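You operate a simulated robot arm through the tools that you are given. There is no shell and no other tool. Be economical: measure what you need, move in short steps, check, and stop when the job is done.

You run a simulated two-armed robot. Do the job below in one go: nothing can be reset, and whatever is moved stays where it is left.

## Task
Open the orange bench drawer, take the blue filter from the inside of the orange bench drawer and leave it on the top of the turntable sheet and shut the drawer again. Fetch the green filter from the top of the gauge bench and set it in the blue crate. Take the green cloth and put it on top of the flat cover on the top of the gauge bench. Fetch the grey test pad and set it on the top of the plywood bench. Take the orange ring and put it in the blue tray. Stack the 5 teal filter from the top of the gauge bench on top of the 10 teal filter. The order is free.

The check looks at the end state, three seconds after you hand in, the way a careful person would. Anything else that was tipped, shoved, dropped, spilled or broken makes it a failure. A push-on lid holds only when it is set on centred and level and pressed home; a screw cap is set on level and turned clockwise until tight. Flat cloth is picked up by pressing the open fingertips on it (5 to 10 N) and closing them slowly along it; thin cloth reads only 2 to 8 mm in the jaws.

## Robot
Two 7-joint arms with two-finger parallel grippers on one trunk, on a base that drives. Base frame: it is fixed to the floor where the robot stands at the start and does not move with it; the origin is under the middle of the robot, x ahead of it, y to its left, z up. Units: m, rad, N and s.
The left shoulder is at the start at [0.07, 0.13, 1.037], the right one opposite. With the tool pointing down near the work surface each hand reaches from about 0.1 to 0.44 m from the robot's upright axis, wherever it stands, measured 20 degrees to its own side. Places, roughly: blue crate (34x22x12 cm) [1, -0.1, 0.9]; blue filter (5x5x2 cm) [0.6, 0.1, 0.5]; blue tray (30x19x6 cm) [1.6, 5.9, 0.9]; flat cover (15x15x4 cm) [1.1, 0.3, 0.8]; green cloth (7x11x4 cm) [1.2, 0.9, 0.8]; green filter [1.25, 0.25, 1]; grey test pad (5x5x2 cm) [1.3, 1.2, 0.8]; orange bench drawer [0.6, 0, 0.6]; orange ring (6x6x2 cm) [0.6, 1.7, 0.8]; teal filter [1.25, 2, 1]; top of the plywood bench [1.7, 6, 0.9]; top of the turntable sheet [0.7, 2.1, 0.8]. Payload 1.57 kg a hand.
The tool frame of a hand sits at the grasp point between the pads (the TCP): z along the fingers, y along the line on which they close. The tips reach 0.03 m beyond it. Largest opening 0.08 m; finger width 0.017, thickness 0.012; the body of the gripper, 0.04 by 0.082 m, starts 0.08 m behind the TCP.
Orientation is told as [roll, pitch, yaw] about the base's x, y, z axes, in that order, counted from this pose: with the fingers straight down and closing along the base's y, the tool's x points along the base's -x, its y along +y and its z along -z.

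## Interface
- The arms move only by the tool nudge_tool. It takes "left_deltas", "right_deltas" or both (then of equal length, played together; a hand with none holds still); each is a list that holds one entry, the list of rows, each a list of 7 numbers: the closure in counts, from 0 (fully open) to 255 (shut), then the shift along the tool's x, y, z in units of 40 mm (1.0 is 40 mm), then the turn, a rotation vector about the tool's x, y, z in units of 8 degrees (1.0 is 8 degrees). In form: [[[fingers, dx, dy, dz, wx, wy, wz], ...]]. A call has 1 to 10 rows; each row shifts and turns the commanded pose from where the row before left it, along the tool's axes as they then stand. A call with a number of a shift or a turn outside -1 to 1 is refused whole. A row lasts 0.2 s, in which the tool goes at most 0.05 m and 0.15 rad; a call with a longer step from one row to the next is refused whole, and so is a gripper value outside its range. A pose out of reach is approached as far as the arm can. The call stops where the force on the tool passes 40 N (or 10 N more than at its start, if that is more) or the arm is blocked; 0.2 s more then pass. Each finger travels about 0.108 m/s and halts on what it meets, pressing with about 33 N; the grip force reading is that of the motor and also rises with nothing between the fingers. The clock runs only during rows and for 0.2 s after the last one: add rows that do not move to give the fingers time. It gives the time, the measured TCP pose, the force on the tool (base axes), the opening and the grip force at its end, in the units of the frame above (readings bear some noise), with the torque about the TCP (base axes, N m) and any sound that the robot's microphone picked up.
- Cameras (640 x 400 px; columns grow to the right, rows downward): "scene" is now at [0.1124, 0.0027, 1.2416]; the picture's right is [0.10, -1.00, 0.00], its down [-0.87, -0.09, -0.48] and it looks along [0.48, 0.05, -0.88] (base axes); focal length 249 px, centre (320, 200). "left" rides on the left gripper at [0.072, 0.007, -0.122] in its tool frame; the picture's right is [-0.09, 1.00, 0.00], its down [-0.84, -0.08, -0.54] and it looks along [-0.54, -0.05, 0.84] (tool axes); focal length 238 px, centre (320, 200). "right" rides on the right gripper at [0.072, -0.007, -0.122] in its tool frame; the picture's right is [0.09, 1.00, 0.00], its down [-0.84, 0.08, -0.54] and it looks along [-0.54, 0.05, 0.84] (tool axes); focal length 238 px, centre (320, 200). There is no depth. A picture from a camera that has moved, and an enlarged one, comes with that camera's place and axes in the base frame and with its lens. The place of the scene camera against the robot may be out by one fixed shift of up to 0.012 m in any direction.
- grab_frame(camera): a new picture of that camera. The clock stands still meanwhile.
- slide_trunk(by): slides the trunk up (or, below 0, down) by that many m; the arms and the scene camera ride with it, the base frame stays. It gives what a move gives, with no picture.
- roll_base(legs): drives the robot by 1 to 6 legs, each [ahead, left, turn to the left] in m, m and rad, along the robot's own axes; the way and the turn of a leg run together, so that a leg with both is an arc; at most 1.5 m and 3.142 rad a leg. The arms and the cameras ride along, it lands a little off, and it stops where it bumps. It gives what a move gives.
- head_to(pan, tilt): turns the head with the scene camera to pan (to the left, within 1.501 rad either way) and tilt (down, from -0.506 to 1.204), counted from straight ahead of the robot. It gives what a move gives.
- close_up(camera, box): a new picture of the part [left, top, right, bottom] of that camera's present view, enlarged. The clock stands still meanwhile.
- finish_job(): hands the job in; it is judged then, once.

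Work in short steps. Places have to be worked out from the pictures, the camera data and where the tool is seen: move nearer, look again, correct. Check each grasp and each placing, and mend what went wrong. You have 207 turns and 194 pictures in all, those below and enlarged ones among them. Open the grippers and draw the arms clear of the work before you hand the job in, unless the task says otherwise; then end with one line.

The tools are called as a command line: name --argument value ..., lists and objects as JSON in quotes. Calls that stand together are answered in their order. nudge_tool: Moves the arms, as the interface text tells. Its arguments: {"type":"object","properties":{"left_deltas":{"type":"array"},"right_deltas":{"type":"array"}},"required":[]} The other tools are called the same way: slide_trunk (by) slides the trunk up or down; roll_base (legs) drives the base; head_to (pan, tilt) turns the head that bears the scene camera; grab_frame (camera) takes a picture; close_up (camera, box) takes an enlarged picture of a part of a camera's view; finish_job () hands the job in.

At the start:

```text
t: 0.0
left_tcp_pos: [0.3544, 0.2071, 0.8939]
left_tcp_rot: [0.0, 0.0, 0.0]
left_force: [0.5, 0.4, -0.7]
left_torque: [0.02, 0.01, 0.0]
left_grip_width: 0.08
left_finger_force: 0.1
right_tcp_pos: [0.3589, -0.0856, 0.9201]
right_tcp_rot: [0.002, 0.0, 0.002]
right_force: [-0.4, 0.9, 1.0]
right_torque: [0.02, 0.01, -0.01]
right_grip_width: 0.0799
right_finger_force: 0.0
trunk travel left (down, up): [-0.675, 0.265]
robot x, y, heading: [0.0019, -0.0015, -0.0]
head pan, tilt: [0.099, 1.07]
```

scene: 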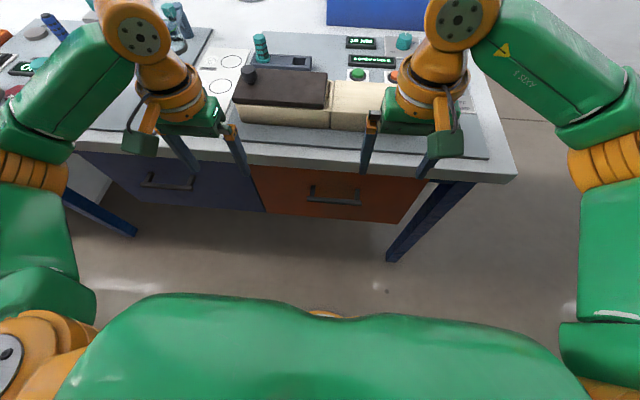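
right: 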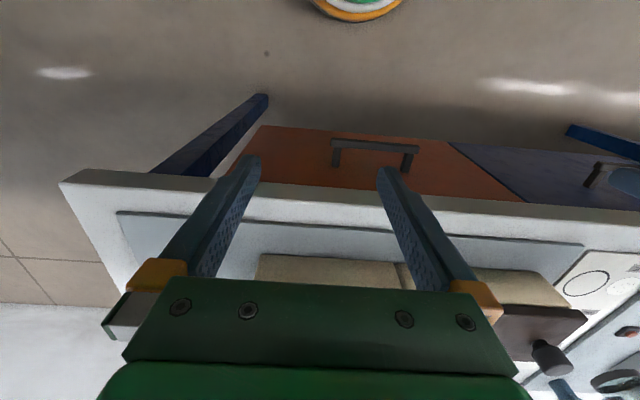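
left: 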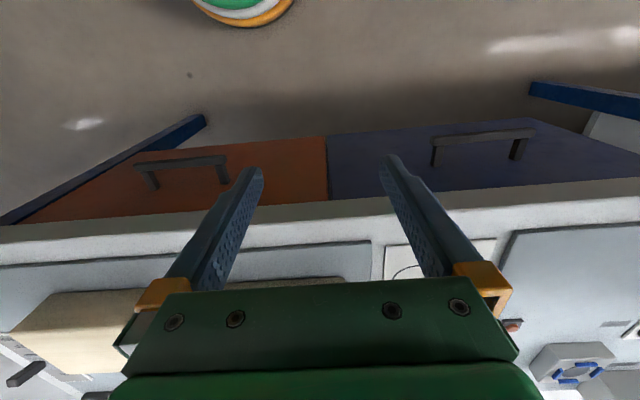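

The start pictures show a bench ahead with an orange drawer. I look around with the head first.

head_to --pan 0.0 --tilt 0.6

```text
t: 0.9
left_tcp_pos: [0.3542, 0.2059, 0.8934]
left_tcp_rot: [0.001, -0.001, -0.001]
left_force: [-0.5, -0.2, -0.7]
left_torque: [0.02, 0.0, -0.01]
left_grip_width: 0.0801
left_finger_force: 0.0
right_tcp_pos: [0.3589, -0.0852, 0.9204]
right_tcp_rot: [0.002, 0.001, -0.002]
right_force: [0.3, 1.1, -0.9]
right_torque: [-0.02, 0.0, -0.04]
right_grip_width: 0.0798
right_finger_force: 0.0
trunk travel left (down, up): [-0.675, 0.265]
robot x, y, heading: [0.0023, 0.0013, -0.002]
head pan, tilt: [0.0, 0.6]
```

Taking the view ahead.

grab_frame --camera "scene"

head_to --pan 0.9 --tilt 0.5

grab_frame --camera "scene"

```text
190 pictures are left
camera scene: at [0.1359, -0.0037, 1.2783], right [0.0, -1.0, 0.0], down [-0.57, 0.0, -0.82], along [0.82, 0.0, -0.57], focal length 249 px, centre (320, 200)
```

scene: 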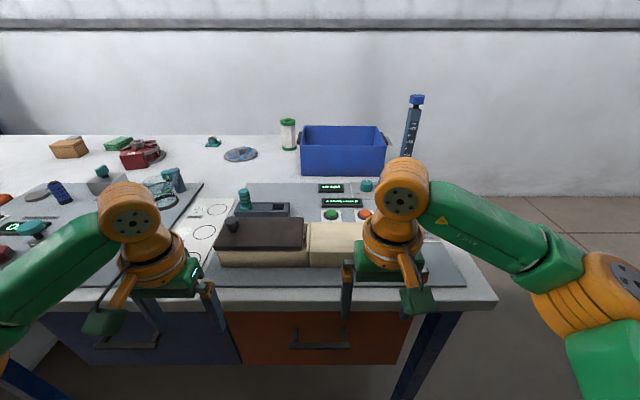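

```text
t: 2.1
left_tcp_pos: [0.3541, 0.2058, 0.8938]
left_tcp_rot: [0.0, -0.002, -0.001]
left_force: [1.0, 0.4, 0.8]
left_torque: [-0.02, 0.01, 0.0]
left_grip_width: 0.0799
left_finger_force: 0.0
right_tcp_pos: [0.3585, -0.0858, 0.9206]
right_tcp_rot: [-0.001, 0.0, -0.001]
right_force: [0.0, 0.7, -0.3]
right_torque: [0.0, 0.01, 0.01]
right_grip_width: 0.0799
right_finger_force: 0.1
trunk travel left (down, up): [-0.675, 0.265]
robot x, y, heading: [0.0004, -0.0022, -0.005]
head pan, tilt: [0.901, 0.499]
```

```text
189 pictures are left
camera scene: at [0.1041, 0.0675, 1.2874], right [0.78, -0.62, 0.0], down [-0.3, -0.38, -0.88], along [0.55, 0.69, -0.48], focal length 249 px, centre (320, 200)
```

scene: 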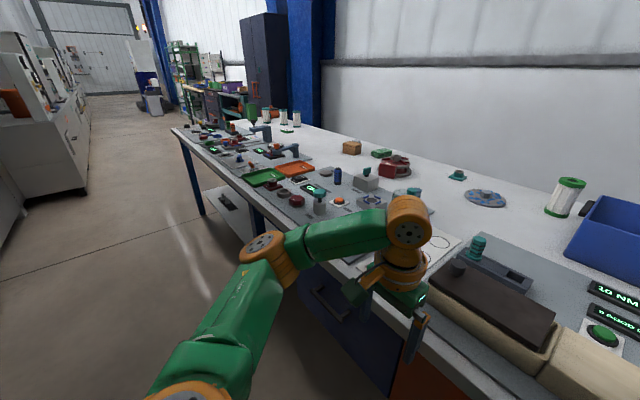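

The bench is about 1 m deep and runs to the left. I enlarge parts to identify the objects.

close_up --camera "scene" --box '[160, 90, 400, 240]'

close_up --camera "scene" --box '[400, 140, 640, 290]'

head_to --pan 0.3 --tilt 0.55

close_up --camera "scene" --box '[60, 80, 380, 280]'

```text
2.67 times, centred on (280, 165) of scene
camera zoom: at [0.1041, 0.0675, 1.2874], right [0.78, -0.62, 0.0], down [-0.3, -0.38, -0.88], along [0.55, 0.69, -0.48], focal length 663 px, centre (427, 293)
```

zoom: 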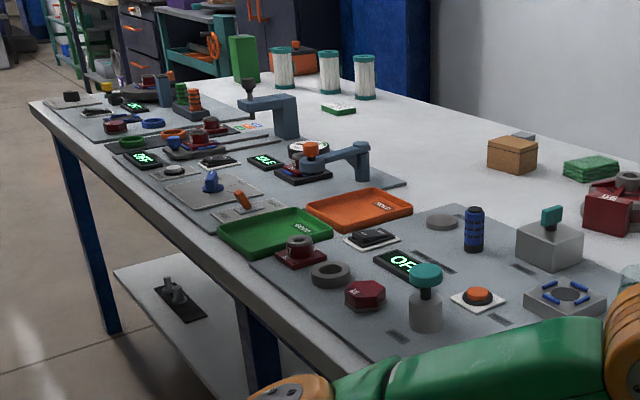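

```text
2.67 times, centred on (520, 215) of scene
camera zoom: at [0.1041, 0.0675, 1.2874], right [0.78, -0.62, 0.0], down [-0.3, -0.38, -0.88], along [0.55, 0.69, -0.48], focal length 663 px, centre (-213, 160)
```

zoom: 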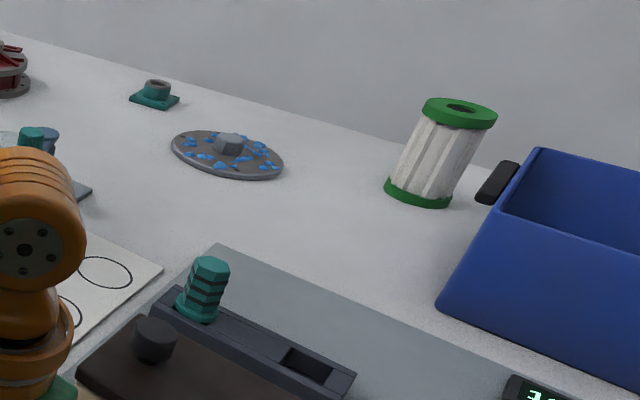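

```text
t: 3.1
left_tcp_pos: [0.3533, 0.2067, 0.895]
left_tcp_rot: [0.001, -0.001, -0.001]
left_force: [0.4, -0.1, 0.4]
left_torque: [0.01, 0.01, -0.02]
left_grip_width: 0.0802
left_finger_force: 0.1
right_tcp_pos: [0.3598, -0.0859, 0.9208]
right_tcp_rot: [0.0, -0.001, -0.001]
right_force: [-0.8, -0.4, 0.4]
right_torque: [0.04, 0.02, 0.04]
right_grip_width: 0.0799
right_finger_force: 0.1
trunk travel left (down, up): [-0.675, 0.265]
robot x, y, heading: [0.0022, 0.0027, -0.002]
head pan, tilt: [0.3, 0.55]
```

```text
2.00 times, centred on (220, 180) of scene
camera zoom: at [0.1333, 0.0229, 1.2828], right [0.3, -0.95, 0.0], down [-0.5, -0.15, -0.85], along [0.81, 0.25, -0.52], focal length 497 px, centre (520, 240)
```

zoom: 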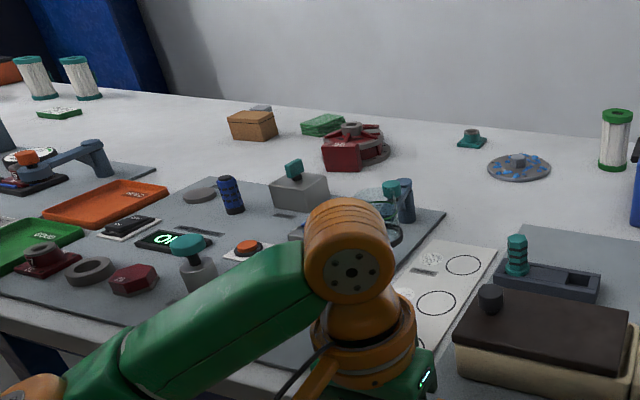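

The right and left wrist pictures triangulate the orange drawer's handle bar to about [0.402, 0.0, 0.70], with the face at x≈0.44. I turn the right tool by 90° about its axis so that it can close vertically on the bar.

nudge_tool --right_deltas '[[[0, 0, 0, 0, 0, 0, 1], [0, 0, 0, 0, 0, 0, 1], [0, 0, 0, 0, 0, 0, 1], [0, 0, 0, 0, 0, 0, 1], [0, 0, 0, 0, 0, 0, 1], [0, 0, 0, 0, 0, 0, 1], [0, 0, 0, 0, 0, 0, 1], [0, 0, 0, 0, 0, 0, 1], [0, 0, 0, 0, 0, 0, 1], [0, 0, 0, 0, 0, 0, 1]]]'

head_to --pan 0 --tilt 0.9

```text
t: 5.3
left_tcp_pos: [0.3544, 0.2069, 0.8937]
left_tcp_rot: [0.0, 0.001, 0.0]
left_force: [-0.2, 0.8, 0.7]
left_torque: [0.01, 0.0, 0.01]
left_grip_width: 0.0798
left_finger_force: 0.0
right_tcp_pos: [0.36, -0.086, 0.9211]
right_tcp_rot: [0.0, 0.001, -1.4]
right_force: [0.6, 0.6, -0.7]
right_torque: [0.01, -0.01, -0.01]
right_grip_width: 0.0801
right_finger_force: 0.0
trunk travel left (down, up): [-0.675, 0.265]
robot x, y, heading: [-0.0, 0.0009, 0.001]
head pan, tilt: [0.3, 0.55]
```

```text
t: 6.1
left_tcp_pos: [0.3539, 0.2074, 0.895]
left_tcp_rot: [0.0, 0.0, 0.0]
left_force: [0.4, 0.0, 0.1]
left_torque: [0.0, -0.03, 0.02]
left_grip_width: 0.0799
left_finger_force: 0.0
right_tcp_pos: [0.3607, -0.0855, 0.9208]
right_tcp_rot: [-0.001, -0.001, -1.396]
right_force: [-0.6, -0.7, -0.1]
right_torque: [-0.02, -0.02, -0.03]
right_grip_width: 0.0799
right_finger_force: 0.1
trunk travel left (down, up): [-0.675, 0.265]
robot x, y, heading: [0.0026, -0.0003, 0.005]
head pan, tilt: [0.0, 0.901]
```

Yaw is −80°. I drive back 0.2 m to give the horizontal tool room, then finish the yaw and begin the tilt.

roll_base --legs '[[-0.2, 0, 0]]'

nudge_tool --right_deltas '[[[0, 0, 0, 0, 0, 0, 1], [0, 0, 0, 0, -1, 0, 0.25], [0, 0, 0, 0, -1, 0, 0], [0, 0, 0, 0, -1, 0, 0], [0, 0, 0, 0, -1, 0, 0], [0, 0, 0, 0, -1, 0, 0], [0, 0, 0, 0, -1, 0, 0], [0, 0, 0, 0, -1, 0, 0], [0, 0, 0, 0, -1, 0, 0], [0, 0, 0, 0, -1, 0, 0]]]'

grab_frame --camera "scene"

grab_frame --camera "right"

```text
t: 7.7
left_tcp_pos: [0.1552, 0.2072, 0.8945]
left_tcp_rot: [0.0, 0.003, -0.001]
left_force: [0.3, -1.3, -0.1]
left_torque: [-0.02, 0.0, -0.02]
left_grip_width: 0.08
left_finger_force: 0.1
right_tcp_pos: [0.16, -0.0856, 0.9207]
right_tcp_rot: [-0.003, 0.001, -1.399]
right_force: [0.0, 0.5, 0.5]
right_torque: [-0.02, 0.0, 0.03]
right_grip_width: 0.08
right_finger_force: 0.1
trunk travel left (down, up): [-0.675, 0.265]
robot x, y, heading: [-0.1976, 0.0031, -0.005]
head pan, tilt: [0.0, 0.901]
```

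```text
t: 9.9
left_tcp_pos: [0.1537, 0.2074, 0.8937]
left_tcp_rot: [-0.001, 0.0, 0.0]
left_force: [0.5, -0.1, -0.1]
left_torque: [0.04, 0.02, -0.03]
left_grip_width: 0.0801
left_finger_force: 0.0
right_tcp_pos: [0.1845, -0.0622, 0.9215]
right_tcp_rot: [1.259, 0.002, -1.574]
right_force: [1.1, 0.0, -0.2]
right_torque: [0.03, 0.0, -0.03]
right_grip_width: 0.0799
right_finger_force: 0.0
right hand out of reach, approached as far as the arm can: row 7, 8, 9
trunk travel left (down, up): [-0.675, 0.265]
robot x, y, heading: [-0.2016, -0.002, -0.0]
head pan, tilt: [0.0, 0.901]
```

```text
185 pictures are left
camera scene: at [-0.0774, -0.0025, 1.2536], right [0.0, -1.0, 0.0], down [-0.78, 0.0, -0.62], along [0.62, 0.0, -0.78], focal length 249 px, centre (320, 200)
```

scene: 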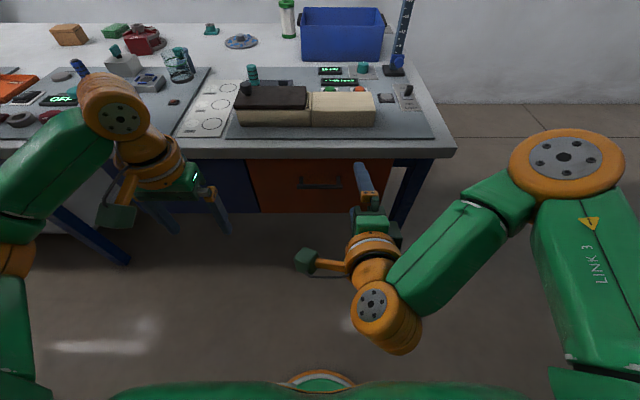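

```text
184 pictures are left
camera right: at [0.0676, 0.0102, 0.9521], right [0.31, 0.09, 0.95], down [-0.49, -0.84, 0.24], along [0.81, -0.54, -0.21], focal length 238 px, centre (320, 200)
```

right: 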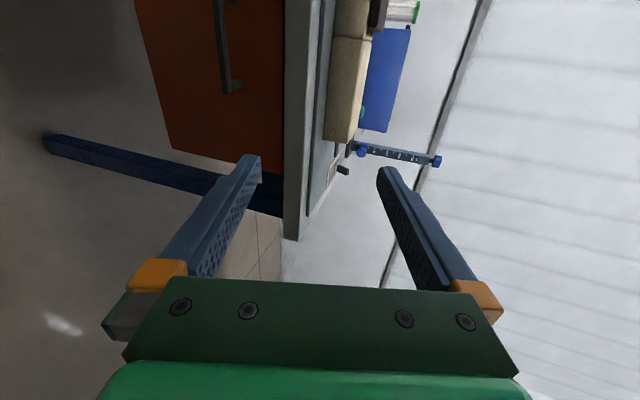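

The tool now points forward at 72°. I bring it to about [0.30, 0, 0.70], in front of the handle, with the jaws partly closed.

nudge_tool --right_deltas '[[[60, 0.26, -0.73, 0.74, 0, 0, 0], [60, 0.26, -0.73, 0.74, 0, 0, 0], [60, 0.26, -0.73, 0.74, 0, 0, 0], [60, 0.26, -0.73, 0.74, 0, 0, 0], [60, 0.26, -0.73, 0.74, 0, 0, 0], [60, 0.26, -0.73, 0.74, 0, 0, 0]]]'

grab_frame --camera "right"

grab_frame --camera "scene"

```text
t: 11.3
left_tcp_pos: [0.1541, 0.2068, 0.894]
left_tcp_rot: [-0.001, 0.002, 0.0]
left_force: [0.2, 0.2, -0.9]
left_torque: [0.02, 0.0, 0.02]
left_grip_width: 0.08
left_finger_force: 0.1
right_tcp_pos: [0.2986, 0.021, 0.7278]
right_tcp_rot: [1.247, -0.001, -1.578]
right_force: [0.4, 0.2, 0.5]
right_torque: [0.02, 0.02, 0.01]
right_grip_width: 0.0612
right_finger_force: 0.1
right hand out of reach, approached as far as the arm can: row 5, 6
trunk travel left (down, up): [-0.675, 0.265]
robot x, y, heading: [-0.2021, -0.0003, -0.002]
head pan, tilt: [0.0, 0.901]
```

```text
183 pictures are left
camera right: at [0.1818, 0.0956, 0.7607], right [0.32, 0.09, 0.94], down [-0.49, -0.83, 0.25], along [0.81, -0.55, -0.22], focal length 238 px, centre (320, 200)
```

right: 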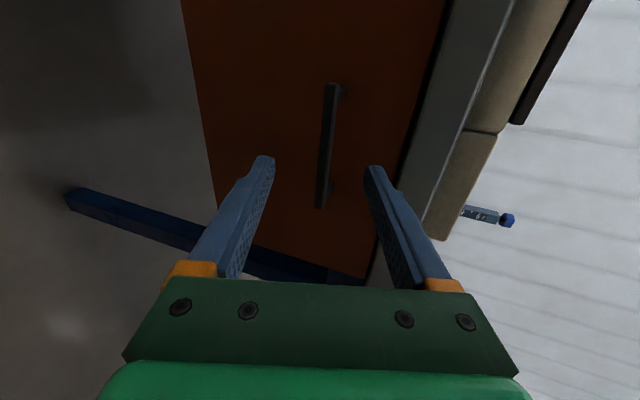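

```text
182 pictures are left
camera scene: at [-0.0767, -0.0031, 1.2535], right [0.0, -1.0, 0.0], down [-0.78, 0.0, -0.62], along [0.62, 0.0, -0.78], focal length 249 px, centre (320, 200)
```

scene: 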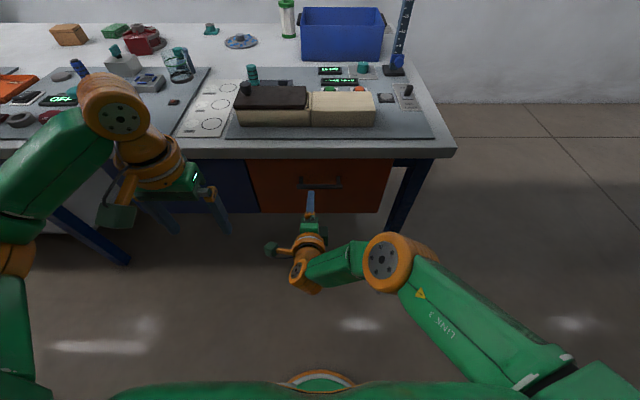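

The camera ray confirms the bar at z≈0.70. The arm is near its reach, so I lower the trunk 28 mm and drive up slowly.

slide_trunk --by -0.028

roll_base --legs '[[0.06, 0, 0]]'

grab_frame --camera "right"

```text
t: 12.1
left_tcp_pos: [0.1547, 0.2055, 0.868]
left_tcp_rot: [0.001, 0.0, -0.002]
left_force: [-0.4, -0.1, 0.1]
left_torque: [-0.01, -0.02, 0.02]
left_grip_width: 0.0802
left_finger_force: 0.1
right_tcp_pos: [0.2984, 0.0216, 0.7004]
right_tcp_rot: [1.248, 0.0, -1.579]
right_force: [0.6, 0.0, -0.5]
right_torque: [0.0, 0.0, 0.01]
right_grip_width: 0.0612
right_finger_force: 0.1
trunk travel left (down, up): [-0.647, 0.293]
robot x, y, heading: [-0.1989, -0.001, -0.0]
head pan, tilt: [0.0, 0.901]
```

```text
t: 13.0
left_tcp_pos: [0.2136, 0.2058, 0.8664]
left_tcp_rot: [0.0, -0.001, 0.0]
left_force: [-0.3, 0.6, 0.8]
left_torque: [0.0, 0.0, 0.0]
left_grip_width: 0.0801
left_finger_force: 0.0
right_tcp_pos: [0.3592, 0.0206, 0.7004]
right_tcp_rot: [1.249, -0.001, -1.58]
right_force: [-0.4, -0.5, 0.7]
right_torque: [-0.03, 0.02, 0.0]
right_grip_width: 0.0611
right_finger_force: 0.1
trunk travel left (down, up): [-0.647, 0.293]
robot x, y, heading: [-0.1446, -0.003, 0.001]
head pan, tilt: [0.0, 0.901]
```

```text
181 pictures are left
camera right: at [0.2414, 0.0946, 0.7336], right [0.32, 0.09, 0.94], down [-0.5, -0.83, 0.24], along [0.81, -0.55, -0.22], focal length 238 px, centre (320, 200)
```

right: 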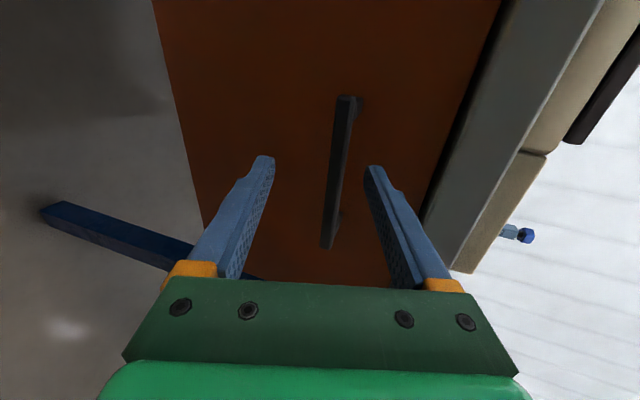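

The bar sits between the fingers. I drive 33 mm closer and close slowly.

roll_base --legs '[[0.033, 0, 0]]'

nudge_tool --right_deltas '[[[120, 0, 0, 0, 0, 0, 0], [180, 0, 0, 0, 0, 0, 0], [240, 0, 0, 0, 0, 0, 0], [255, 0, 0, 0, 0, 0, 0], [255, 0, 0, 0, 0, 0, 0]]]'

grab_frame --camera "right"

```text
t: 13.9
left_tcp_pos: [0.2453, 0.2056, 0.8673]
left_tcp_rot: [0.0, -0.001, 0.0]
left_force: [-0.8, 0.0, -0.7]
left_torque: [0.01, 0.01, 0.0]
left_grip_width: 0.08
left_finger_force: 0.0
right_tcp_pos: [0.3907, 0.0208, 0.7022]
right_tcp_rot: [1.25, -0.001, -1.58]
right_force: [0.2, -0.2, -0.2]
right_torque: [0.02, -0.05, -0.02]
right_grip_width: 0.0608
right_finger_force: 0.0
trunk travel left (down, up): [-0.647, 0.293]
robot x, y, heading: [-0.1072, -0.0001, -0.007]
head pan, tilt: [0.0, 0.901]
```

```text
t: 15.1
left_tcp_pos: [0.2429, 0.2079, 0.8672]
left_tcp_rot: [0.0, -0.003, 0.001]
left_force: [0.2, -0.7, 0.9]
left_torque: [-0.01, -0.01, -0.02]
left_grip_width: 0.0801
left_finger_force: 0.1
right_tcp_pos: [0.3899, 0.0204, 0.7039]
right_tcp_rot: [1.256, -0.001, -1.58]
right_force: [0.8, -0.2, 17.5]
right_torque: [-0.52, -0.45, 0.11]
right_grip_width: 0.0146
right_finger_force: 30.3
trunk travel left (down, up): [-0.647, 0.293]
robot x, y, heading: [-0.1114, 0.0006, 0.003]
head pan, tilt: [0.0, 0.901]
```

```text
180 pictures are left
camera right: at [0.2726, 0.0948, 0.7354], right [0.31, 0.09, 0.95], down [-0.5, -0.83, 0.24], along [0.81, -0.55, -0.21], focal length 238 px, centre (320, 200)
```

right: 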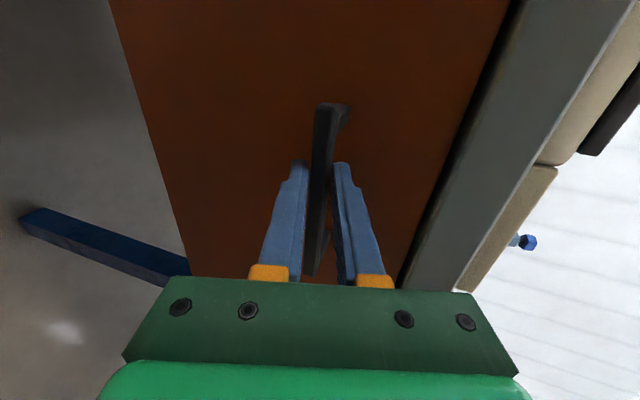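

The bar is gripped (14.6 mm). I pull the drawer by driving back.

roll_base --legs '[[-0.26, 0, 0]]'

grab_frame --camera "scene"

```text
t: 16.9
left_tcp_pos: [-0.0161, 0.2047, 0.8686]
left_tcp_rot: [0.001, -0.004, 0.002]
left_force: [-1.4, 0.1, -0.6]
left_torque: [0.0, 0.01, 0.0]
left_grip_width: 0.0799
left_finger_force: 0.1
right_tcp_pos: [0.1304, 0.0205, 0.703]
right_tcp_rot: [1.257, 0.0, -1.577]
right_force: [-0.3, -8.2, 18.2]
right_torque: [-0.65, -0.52, -0.27]
right_grip_width: 0.0144
right_finger_force: 30.8
trunk travel left (down, up): [-0.647, 0.293]
robot x, y, heading: [-0.3661, -0.0035, 0.003]
head pan, tilt: [0.0, 0.901]
```

```text
179 pictures are left
camera scene: at [-0.2483, -0.0061, 1.2262], right [0.0, -1.0, 0.0], down [-0.78, 0.0, -0.62], along [0.62, 0.0, -0.78], focal length 249 px, centre (320, 200)
```

scene: 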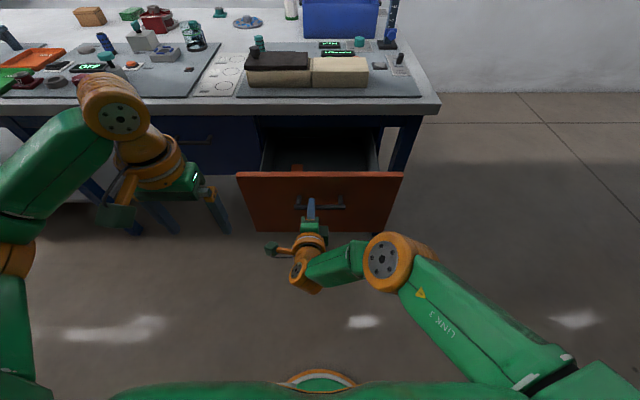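

The drawer is out by 0.26 m. I release the bar and back off.

nudge_tool --right_deltas '[[[150, 0, 0, 0, 0, 0, 0], [60, 0, 0, 0, 0, 0, 0], [60, 0, 0, 0, 0, 0, 0]]]'

roll_base --legs '[[-0.12, 0, 0]]'

slide_trunk --by 0.25

grab_frame --camera "scene"

```text
t: 17.8
left_tcp_pos: [-0.0117, 0.2078, 0.8654]
left_tcp_rot: [-0.001, 0.002, 0.003]
left_force: [-1.0, 0.4, -0.2]
left_torque: [0.01, 0.03, 0.0]
left_grip_width: 0.0801
left_finger_force: 0.0
right_tcp_pos: [0.1329, 0.0214, 0.7008]
right_tcp_rot: [1.249, 0.0, -1.578]
right_force: [-0.1, -0.2, 0.4]
right_torque: [0.0, -0.02, 0.01]
right_grip_width: 0.061
right_finger_force: 0.0
trunk travel left (down, up): [-0.647, 0.293]
robot x, y, heading: [-0.3662, -0.0035, 0.004]
head pan, tilt: [0.0, 0.901]
```

```text
t: 19.0
left_tcp_pos: [-0.1322, 0.208, 0.8653]
left_tcp_rot: [0.0, 0.002, 0.003]
left_force: [0.4, 0.0, -0.2]
left_torque: [0.01, -0.01, 0.02]
left_grip_width: 0.0804
left_finger_force: 0.0
right_tcp_pos: [0.0136, 0.0225, 0.7002]
right_tcp_rot: [1.25, 0.002, -1.577]
right_force: [0.3, 0.1, -0.5]
right_torque: [-0.03, 0.01, 0.04]
right_grip_width: 0.0612
right_finger_force: 0.1
trunk travel left (down, up): [-0.647, 0.293]
robot x, y, heading: [-0.4877, -0.0017, 0.003]
head pan, tilt: [0.0, 0.901]
```

```text
t: 21.6
left_tcp_pos: [-0.1332, 0.208, 1.1163]
left_tcp_rot: [0.0, 0.003, 0.003]
left_force: [0.1, 0.3, 0.0]
left_torque: [-0.02, 0.01, 0.02]
left_grip_width: 0.0799
left_finger_force: 0.0
right_tcp_pos: [0.0128, 0.0216, 0.9518]
right_tcp_rot: [1.249, 0.0, -1.578]
right_force: [0.6, 0.5, 0.0]
right_torque: [-0.01, 0.02, 0.01]
right_grip_width: 0.0615
right_finger_force: 0.1
trunk travel left (down, up): [-0.897, 0.043]
robot x, y, heading: [-0.4873, -0.0007, 0.004]
head pan, tilt: [0.0, 0.901]
```

```text
178 pictures are left
camera scene: at [-0.3632, -0.0039, 1.4755], right [0.0, -1.0, 0.0], down [-0.78, 0.0, -0.62], along [0.62, 0.0, -0.78], focal length 249 px, centre (320, 200)
```

scene: 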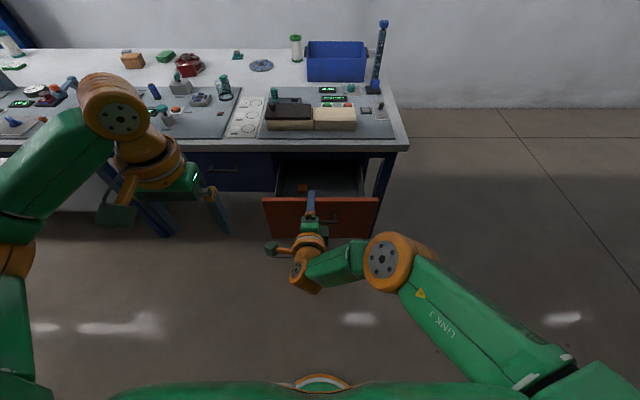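

I return the right tool to pointing down and move it aside, so that the left hand can work in the drawer.

nudge_tool --right_deltas '[[[0, -0.6, 0, 0, 1, 0, 0], [0, -0.6, 0, 0, 1, 0, 0], [0, -0.6, 0, 0, 1, 0, 0], [0, -0.6, 0, 0, 1, 0, 0], [0, -0.6, 0, 0, 1, 0, 0], [0, -0.6, 0, 0, 1, 0, 0], [0, -0.6, 0, 0, 1, 0, 0], [0, -0.6, 0, 0, 1, 0, 0], [0, -0.6, 0, 0, 1, 0, 0]]]'

roll_base --legs '[[0.3, 0, 0]]'

head_to --pan 0 --tilt 1.1

grab_frame --camera "scene"

grab_frame --camera "left"

```text
t: 23.6
left_tcp_pos: [-0.1325, 0.2076, 1.1154]
left_tcp_rot: [0.0, 0.0, 0.002]
left_force: [0.5, -0.3, -0.3]
left_torque: [0.02, 0.01, 0.0]
left_grip_width: 0.0799
left_finger_force: 0.1
right_tcp_pos: [-0.0105, -0.1855, 0.9546]
right_tcp_rot: [-0.01, 0.002, -1.576]
right_force: [-0.4, 0.1, -0.1]
right_torque: [-0.01, -0.05, -0.05]
right_grip_width: 0.08
right_finger_force: 0.0
right hand out of reach, approached as far as the arm can: row 9
trunk travel left (down, up): [-0.897, 0.043]
robot x, y, heading: [-0.4895, -0.0014, 0.003]
head pan, tilt: [0.0, 0.901]
```

```text
t: 25.6
left_tcp_pos: [0.1636, 0.208, 1.1159]
left_tcp_rot: [-0.001, -0.002, 0.001]
left_force: [0.3, -0.5, -0.9]
left_torque: [0.0, -0.01, 0.04]
left_grip_width: 0.08
left_finger_force: 0.0
right_tcp_pos: [0.2884, -0.1857, 0.9556]
right_tcp_rot: [-0.003, 0.0, -1.579]
right_force: [0.1, -0.1, 0.3]
right_torque: [-0.01, -0.01, 0.02]
right_grip_width: 0.0798
right_finger_force: 0.1
trunk travel left (down, up): [-0.897, 0.043]
robot x, y, heading: [-0.1876, 0.001, 0.001]
head pan, tilt: [0.0, 0.901]
```

```text
t: 26.3
left_tcp_pos: [0.165, 0.2067, 1.1165]
left_tcp_rot: [-0.001, 0.001, 0.002]
left_force: [0.1, -0.4, -0.7]
left_torque: [-0.01, 0.0, 0.0]
left_grip_width: 0.0799
left_finger_force: 0.0
right_tcp_pos: [0.2894, -0.1858, 0.9539]
right_tcp_rot: [-0.007, -0.001, -1.579]
right_force: [0.1, -0.1, 0.3]
right_torque: [-0.02, -0.01, 0.03]
right_grip_width: 0.0803
right_finger_force: 0.0
trunk travel left (down, up): [-0.897, 0.043]
robot x, y, heading: [-0.1826, -0.0008, 0.006]
head pan, tilt: [0.0, 1.1]
```

```text
177 pictures are left
camera scene: at [-0.0766, -0.0037, 1.4618], right [0.0, -1.0, 0.0], down [-0.89, 0.0, -0.45], along [0.45, 0.0, -0.89], focal length 249 px, centre (320, 200)
```

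scene: 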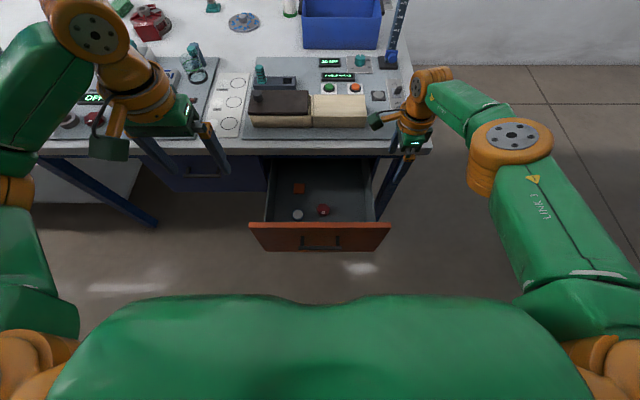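

```text
176 pictures are left
camera left: at [0.0953, 0.2139, 1.2387], right [0.09, 1.0, 0.0], down [0.84, -0.08, 0.54], along [0.54, -0.05, -0.84], focal length 238 px, centre (320, 200)
```

left: 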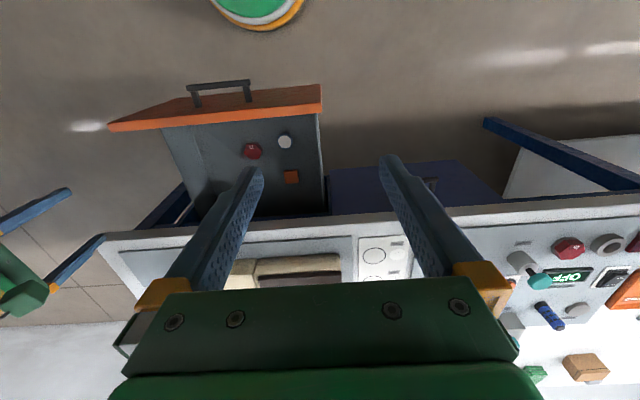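

The drawer holds several small pieces. I enlarge its inside.

close_up --camera "scene" --box '[240, 140, 400, 240]'

close_up --camera "left" --box '[170, 100, 330, 200]'

```text
4.00 times, centred on (320, 190) of scene
camera zoom: at [-0.0766, -0.0037, 1.4618], right [0.0, -1.0, 0.0], down [-0.89, 0.0, -0.45], along [0.45, 0.0, -0.89], focal length 994 px, centre (320, 240)
```

zoom: 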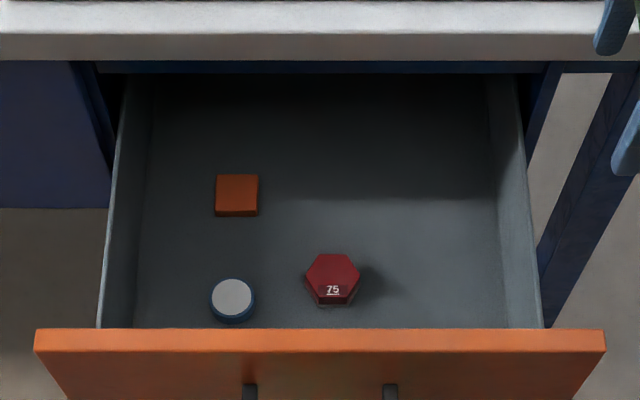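

```text
4.00 times, centred on (250, 150) of left
camera zoom: at [0.0953, 0.2139, 1.2387], right [0.09, 1.0, 0.0], down [0.84, -0.08, 0.54], along [0.54, -0.05, -0.84], focal length 953 px, centre (600, 400)
```

zoom: 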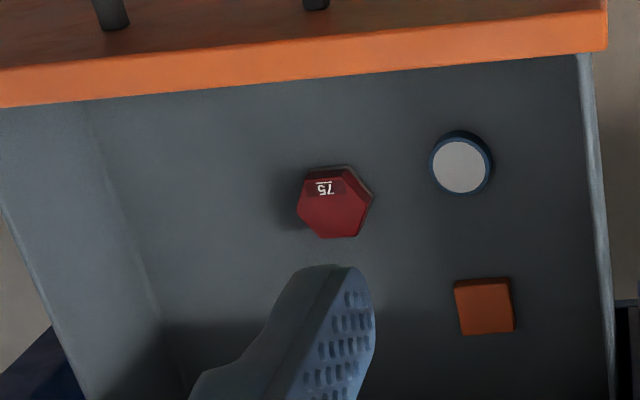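

The blue filter is the round piece at about [0.326, 0.086], top z≈0.53. I turn the left tool by −90° about its axis, so that its camera and body fit in the drawer, and drive closer.

nudge_tool --left_deltas '[[[0, 0, 0, 0, 0, 0, -1], [0, 0, 0, 0, 0, 0, -1], [0, 0, 0, 0, 0, 0, -1], [0, 0, 0, 0, 0, 0, -1], [0, 0, 0, 0, 0, 0, -1], [0, 0, 0, 0, 0, 0, -1], [0, 0, 0, 0, 0, 0, -1], [0, 0, 0, 0, 0, 0, -1], [0, 0, 0, 0, 0, 0, -1], [0, 0, 0, 0, 0, 0, -1]]]'

roll_base --legs '[[0.14, 0, 0]]'

```text
t: 28.5
left_tcp_pos: [0.1665, 0.206, 1.1159]
left_tcp_rot: [0.0, 0.001, 1.402]
left_force: [0.2, 0.5, 0.6]
left_torque: [-0.02, 0.02, -0.04]
left_grip_width: 0.08
left_finger_force: 0.2
right_tcp_pos: [0.2903, -0.186, 0.9534]
right_tcp_rot: [-0.006, -0.001, -1.578]
right_force: [-0.2, 0.8, -0.9]
right_torque: [0.0, 0.0, -0.01]
right_grip_width: 0.0799
right_finger_force: 0.1
trunk travel left (down, up): [-0.897, 0.043]
robot x, y, heading: [-0.1874, -0.0026, -0.001]
head pan, tilt: [0.0, 1.1]
```

```text
t: 29.9
left_tcp_pos: [0.3041, 0.2071, 1.1173]
left_tcp_rot: [-0.002, -0.001, 1.399]
left_force: [-0.4, -0.7, -0.2]
left_torque: [0.03, -0.02, -0.02]
left_grip_width: 0.0799
left_finger_force: 0.1
right_tcp_pos: [0.4272, -0.186, 0.956]
right_tcp_rot: [-0.001, -0.001, -1.581]
right_force: [-0.5, 0.7, -0.7]
right_torque: [0.0, -0.03, 0.0]
right_grip_width: 0.08
right_finger_force: 0.0
trunk travel left (down, up): [-0.897, 0.043]
robot x, y, heading: [-0.041, -0.0004, 0.005]
head pan, tilt: [0.0, 1.1]
```

The right hand would come down on the bench edge, so I move it back and outward, and bring the left hand over the filter.

nudge_tool --left_deltas '[[[0, 0.72, -0.265, 0, 0, 0, 0], [0, 0.72, -0.265, 0, 0, 0, 0], [0, 0.72, -0.265, 0, 0, 0, 0], [0, 0.72, -0.265, 0, 0, 0, 0], [0, 0, 0, 0, 0, 0, -0.62], [0, 0, 0, 0, 0, 0, -0.62]]]' --right_deltas '[[[0, -0.6, -0.75, -0.4, 0, 0, 0], [0, -0.6, -0.75, -0.4, 0, 0, 0], [0, -0.6, -0.75, -0.4, 0, 0, 0], [0, -0.6, -0.75, -0.4, 0, 0, 0], [0, -0.6, -0.75, -0.4, 0, 0, 0], [0, -0.6, -0.75, -0.4, 0, 0, 0]]]'

slide_trunk --by -0.3

grab_frame --camera "scene"

grab_frame --camera "left"

```text
t: 31.3
left_tcp_pos: [0.3275, 0.0859, 1.1166]
left_tcp_rot: [-0.001, 0.0, 1.572]
left_force: [0.8, 0.6, 0.4]
left_torque: [-0.01, 0.01, 0.09]
left_grip_width: 0.0801
left_finger_force: 0.1
right_tcp_pos: [0.2456, -0.3297, 1.0526]
right_tcp_rot: [-0.005, -0.001, -1.577]
right_force: [-0.5, 0.4, 0.0]
right_torque: [0.01, -0.03, 0.02]
right_grip_width: 0.0803
right_finger_force: 0.0
trunk travel left (down, up): [-0.897, 0.043]
robot x, y, heading: [-0.0467, -0.0, -0.002]
head pan, tilt: [0.0, 1.1]
```

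```text
t: 34.3
left_tcp_pos: [0.3298, 0.0857, 0.8165]
left_tcp_rot: [0.0, 0.0, 1.57]
left_force: [0.3, 0.1, -0.1]
left_torque: [0.0, 0.0, 0.03]
left_grip_width: 0.08
left_finger_force: 0.1
right_tcp_pos: [0.2479, -0.3289, 0.7508]
right_tcp_rot: [-0.007, 0.0, -1.58]
right_force: [0.2, 0.3, 0.3]
right_torque: [-0.03, 0.02, 0.01]
right_grip_width: 0.0802
right_finger_force: 0.0
trunk travel left (down, up): [-0.597, 0.343]
robot x, y, heading: [-0.0491, 0.0001, -0.0]
head pan, tilt: [0.0, 1.1]
```

```text
173 pictures are left
camera scene: at [0.0634, -0.0038, 1.1617], right [0.0, -1.0, 0.0], down [-0.89, 0.0, -0.45], along [0.45, 0.0, -0.89], focal length 249 px, centre (320, 200)
```

scene: 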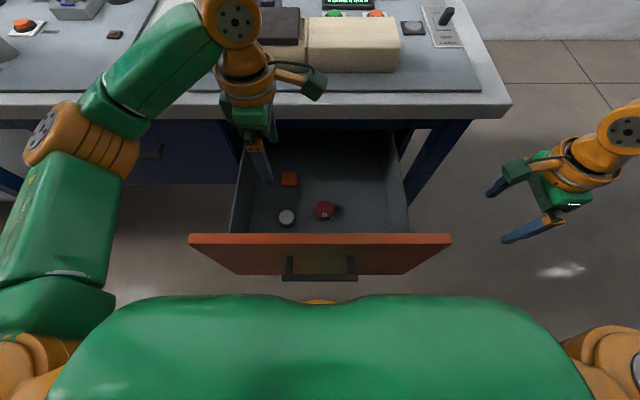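

```text
172 pictures are left
camera left: at [0.3232, 0.0145, 0.9387], right [-1.0, 0.09, 0.0], down [0.08, 0.84, 0.54], along [0.05, 0.54, -0.84], focal length 238 px, centre (320, 200)
```

left: 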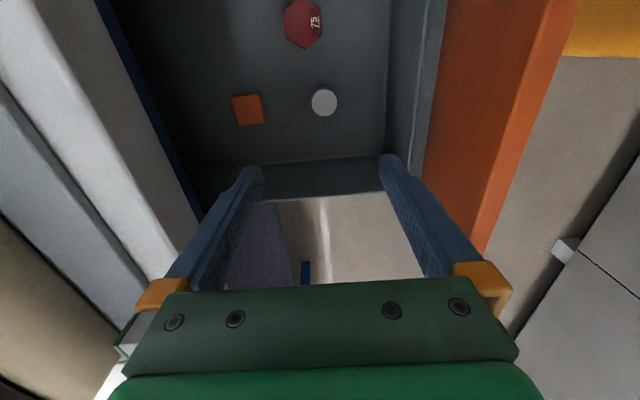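

The filter is confirmed at [0.324, 0.088]. The drawer sides are high (top z≈0.75), so I keep the shoulder high and reach down with the arm, watching the elbow.

nudge_tool --left_deltas '[[[0, 0, 0.03, 0.9, 0, 0, 0], [0, 0, 0.03, 0.9, 0, 0, 0], [0, 0, 0.03, 0.9, 0, 0, 0], [0, 0, 0.03, 0.9, 0, 0, 0]]]'

grab_frame --camera "scene"

```text
t: 35.3
left_tcp_pos: [0.3241, 0.0848, 0.6713]
left_tcp_rot: [0.0, 0.0, 1.569]
left_force: [-0.2, 0.5, -0.2]
left_torque: [0.0, 0.0, -0.04]
left_grip_width: 0.0801
left_finger_force: 0.0
right_tcp_pos: [0.2468, -0.3277, 0.7511]
right_tcp_rot: [-0.008, 0.0, -1.58]
right_force: [-1.2, -0.1, 0.4]
right_torque: [-0.05, 0.01, 0.0]
right_grip_width: 0.0801
right_finger_force: 0.0
trunk travel left (down, up): [-0.597, 0.343]
robot x, y, heading: [-0.0486, 0.0014, 0.008]
head pan, tilt: [0.0, 1.1]
```

```text
171 pictures are left
camera scene: at [0.0637, -0.0037, 1.1617], right [0.0, -1.0, 0.0], down [-0.89, 0.0, -0.45], along [0.45, 0.0, -0.89], focal length 249 px, centre (320, 200)
```

scene: 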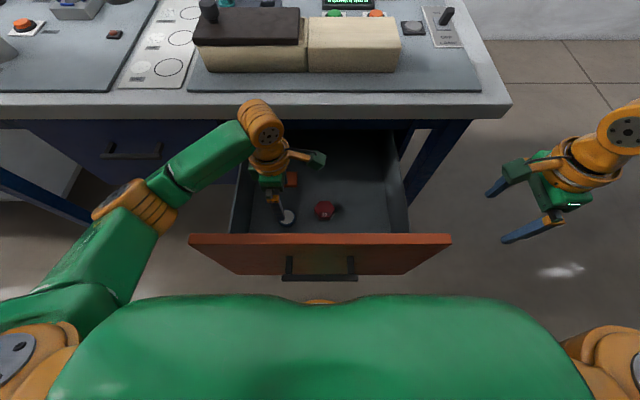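

There is room so far. To keep the forearm above the drawer's side I raise the trunk 0.12 m, and let the arm reach farther down.

slide_trunk --by 0.12

nudge_tool --left_deltas '[[[0, 0, 0, 0.9, 0, 0, 0], [0, 0, 0, 0.9, 0, 0, 0], [0, 0, 0, 0.9, 0, 0, 0], [0, 0, 0, 0.9, 0, 0, 0], [0, 0, 0, 0.9, 0, 0, 0]]]'

grab_frame --camera "scene"

grab_frame --camera "left"

```text
t: 36.8
left_tcp_pos: [0.3246, 0.0852, 0.7935]
left_tcp_rot: [0.0, 0.0, 1.571]
left_force: [-1.0, -0.8, 0.5]
left_torque: [0.01, -0.03, 0.01]
left_grip_width: 0.0802
left_finger_force: 0.1
right_tcp_pos: [0.2488, -0.33, 0.872]
right_tcp_rot: [-0.008, 0.001, -1.58]
right_force: [0.1, 0.3, 0.6]
right_torque: [0.01, -0.01, -0.01]
right_grip_width: 0.08
right_finger_force: 0.1
trunk travel left (down, up): [-0.717, 0.223]
robot x, y, heading: [-0.0465, -0.0027, 0.001]
head pan, tilt: [0.0, 1.1]
```

```text
t: 38.0
left_tcp_pos: [0.3241, 0.0841, 0.6118]
left_tcp_rot: [0.001, -0.001, 1.57]
left_force: [-0.2, 0.1, -0.3]
left_torque: [0.01, -0.01, 0.0]
left_grip_width: 0.0798
left_finger_force: 0.0
right_tcp_pos: [0.2481, -0.329, 0.8698]
right_tcp_rot: [-0.007, -0.001, -1.58]
right_force: [-0.2, -0.9, -0.6]
right_torque: [0.0, 0.0, -0.01]
right_grip_width: 0.0801
right_finger_force: 0.0
trunk travel left (down, up): [-0.717, 0.223]
robot x, y, heading: [-0.045, -0.0027, -0.002]
head pan, tilt: [0.0, 1.1]
```

```text
170 pictures are left
camera scene: at [0.0639, -0.0044, 1.2817], right [0.0, -1.0, 0.0], down [-0.89, 0.0, -0.45], along [0.45, 0.0, -0.89], focal length 249 px, centre (320, 200)
```

scene: 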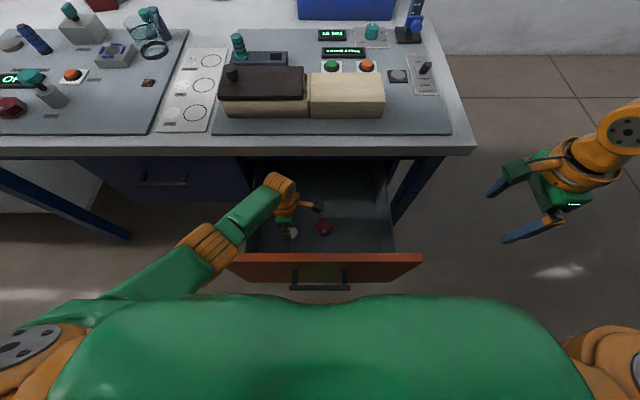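

```text
169 pictures are left
camera left: at [0.3182, 0.013, 0.7342], right [-1.0, 0.09, 0.0], down [0.08, 0.84, 0.54], along [0.05, 0.54, -0.84], focal length 238 px, centre (320, 200)
```

left: 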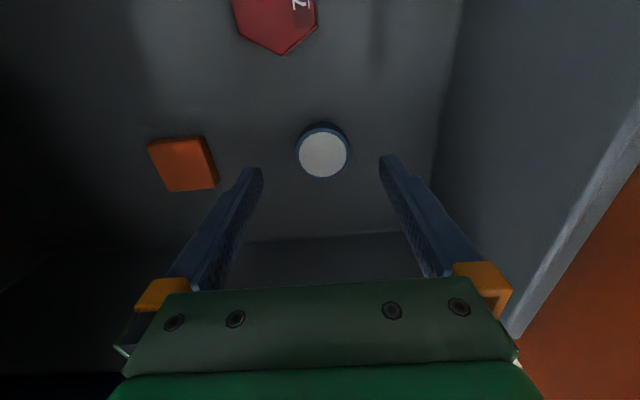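

The filter is seen at [0.323, 0.094]. I shift 9 mm and go down to z≈0.547.

nudge_tool --left_deltas '[[[0, -0.22, 0, 0.5, 0, 0, 0], [0, 0, 0, 0.5, 0, 0, 0], [0, 0, 0, 0.5, 0, 0, 0], [0, 0, 0, 0.1, 0, 0, 0]]]'

grab_frame --camera "left"

```text
t: 39.0
left_tcp_pos: [0.3124, 0.0972, 0.5736]
left_tcp_rot: [0.002, -0.001, 1.568]
left_force: [0.2, 0.1, -0.4]
left_torque: [0.01, 0.01, -0.01]
left_grip_width: 0.0799
left_finger_force: 0.1
left hand out of reach, approached as far as the arm can: row 2, 3
right_tcp_pos: [0.2477, -0.329, 0.8717]
right_tcp_rot: [-0.007, 0.001, -1.577]
right_force: [-0.5, -0.4, -0.2]
right_torque: [0.04, -0.02, -0.01]
right_grip_width: 0.0798
right_finger_force: 0.1
trunk travel left (down, up): [-0.717, 0.223]
robot x, y, heading: [-0.0441, -0.0021, 0.0]
head pan, tilt: [0.0, 1.1]
```

```text
168 pictures are left
camera left: at [0.3071, 0.0254, 0.6964], right [-1.0, 0.09, 0.0], down [0.08, 0.84, 0.54], along [0.05, 0.54, -0.84], focal length 238 px, centre (320, 200)
```

left: 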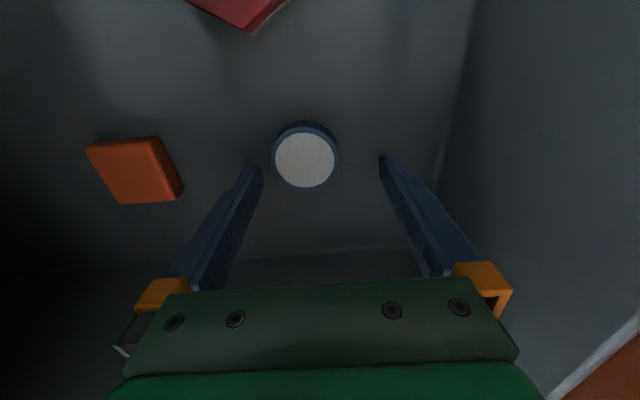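

The arm hit its reach limit. I lower the trunk a little, then correct 12 mm in x and go down.

slide_trunk --by -0.02

nudge_tool --left_deltas '[[[0, 0, -0.3, -0.2, 0, 0, 0], [0, 0, 0, 0, 0, 0, 0]]]'

slide_trunk --by -0.018

grab_frame --camera "left"

```text
t: 39.5
left_tcp_pos: [0.3134, 0.0973, 0.5636]
left_tcp_rot: [-0.004, -0.001, 1.567]
left_force: [-0.2, 1.0, 12.3]
left_torque: [0.0, 0.62, -0.07]
left_grip_width: 0.0802
left_finger_force: 0.1
right_tcp_pos: [0.247, -0.3297, 0.8593]
right_tcp_rot: [-0.006, -0.002, -1.578]
right_force: [0.1, -0.6, 0.9]
right_torque: [0.0, 0.01, 0.02]
right_grip_width: 0.0801
right_finger_force: 0.1
trunk travel left (down, up): [-0.704, 0.236]
robot x, y, heading: [-0.0501, -0.0019, 0.005]
head pan, tilt: [0.0, 1.1]
stopped: the force on the tool passed its limit at 71 N (the readings are from after the stop); the commanded pose is now the measured one
```

```text
t: 40.0
left_tcp_pos: [0.3235, 0.0984, 0.5732]
left_tcp_rot: [-0.002, 0.0, 1.569]
left_force: [0.6, 0.0, 0.2]
left_torque: [-0.01, 0.01, 0.01]
left_grip_width: 0.08
left_finger_force: 0.1
left hand out of reach, approached as far as the arm can: row 1
right_tcp_pos: [0.2485, -0.3292, 0.8592]
right_tcp_rot: [-0.007, 0.001, -1.577]
right_force: [-0.1, 1.1, 0.2]
right_torque: [0.0, 0.0, 0.04]
right_grip_width: 0.08
right_finger_force: 0.0
trunk travel left (down, up): [-0.704, 0.236]
robot x, y, heading: [-0.0453, -0.0004, 0.001]
head pan, tilt: [0.0, 1.1]
```

```text
t: 40.5
left_tcp_pos: [0.325, 0.0973, 0.5649]
left_tcp_rot: [-0.004, -0.001, 1.57]
left_force: [0.0, 0.6, 10.1]
left_torque: [-0.03, 0.5, -0.06]
left_grip_width: 0.08
left_finger_force: 0.0
right_tcp_pos: [0.2478, -0.328, 0.8476]
right_tcp_rot: [-0.004, 0.001, -1.578]
right_force: [0.0, 0.3, 0.8]
right_torque: [0.0, 0.05, -0.01]
right_grip_width: 0.0798
right_finger_force: 0.2
trunk travel left (down, up): [-0.693, 0.247]
robot x, y, heading: [-0.0459, 0.0009, 0.003]
head pan, tilt: [0.0, 1.1]
stopped: the force on the tool passed its limit at 64 N (the readings are from after the stop); the commanded pose is now the measured one
```

```text
167 pictures are left
camera left: at [0.3187, 0.0261, 0.6864], right [-1.0, 0.09, 0.0], down [0.08, 0.84, 0.54], along [0.05, 0.54, -0.84], focal length 238 px, centre (320, 200)
```

left: 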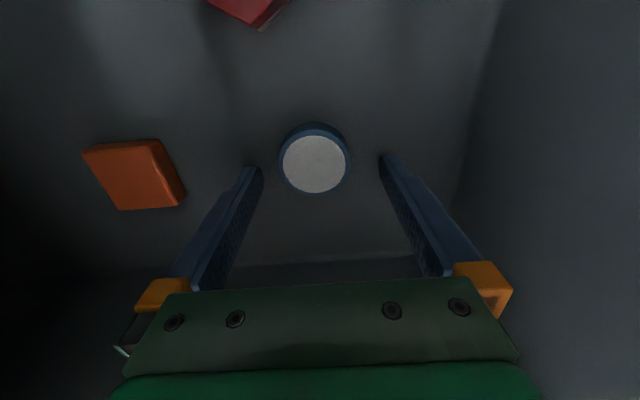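

The tips seem to touch the drawer floor at TCP z≈0.564. Re-triangulated with the left camera, the filter's top centre is [0.328, 0.089, 0.544]. I shift there and close.

nudge_tool --left_deltas '[[[0, 0.2, -0.07, -0.06, 0, 0, 0], [60, 0, 0, 0, 0, 0, 0], [120, 0, 0, 0, 0, 0, 0], [180, 0, 0, 0, 0, 0, 0], [220, 0, 0, 0, 0, 0, 0], [220, 0, 0, 0, 0, 0, 0]]]'

grab_frame --camera "left"

```text
t: 41.9
left_tcp_pos: [0.3263, 0.0914, 0.5669]
left_tcp_rot: [-0.004, -0.001, 1.571]
left_force: [-1.1, -0.4, 1.5]
left_torque: [-0.03, 0.1, 0.01]
left_grip_width: 0.0442
left_finger_force: 33.1
right_tcp_pos: [0.2483, -0.329, 0.8485]
right_tcp_rot: [-0.006, 0.0, -1.579]
right_force: [0.1, -0.1, -0.2]
right_torque: [-0.01, -0.01, -0.01]
right_grip_width: 0.08
right_finger_force: 0.1
trunk travel left (down, up): [-0.693, 0.247]
robot x, y, heading: [-0.0505, -0.0007, 0.005]
head pan, tilt: [0.0, 1.1]
```

```text
166 pictures are left
camera left: at [0.3199, 0.0189, 0.6898], right [-1.0, 0.09, 0.0], down [0.08, 0.84, 0.54], along [0.05, 0.54, -0.84], focal length 238 px, centre (320, 200)
```

left: 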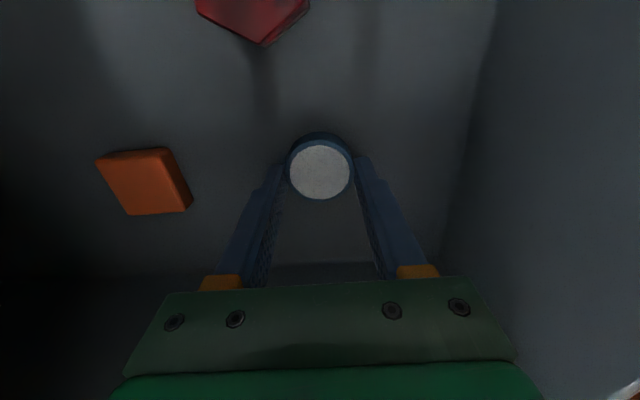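

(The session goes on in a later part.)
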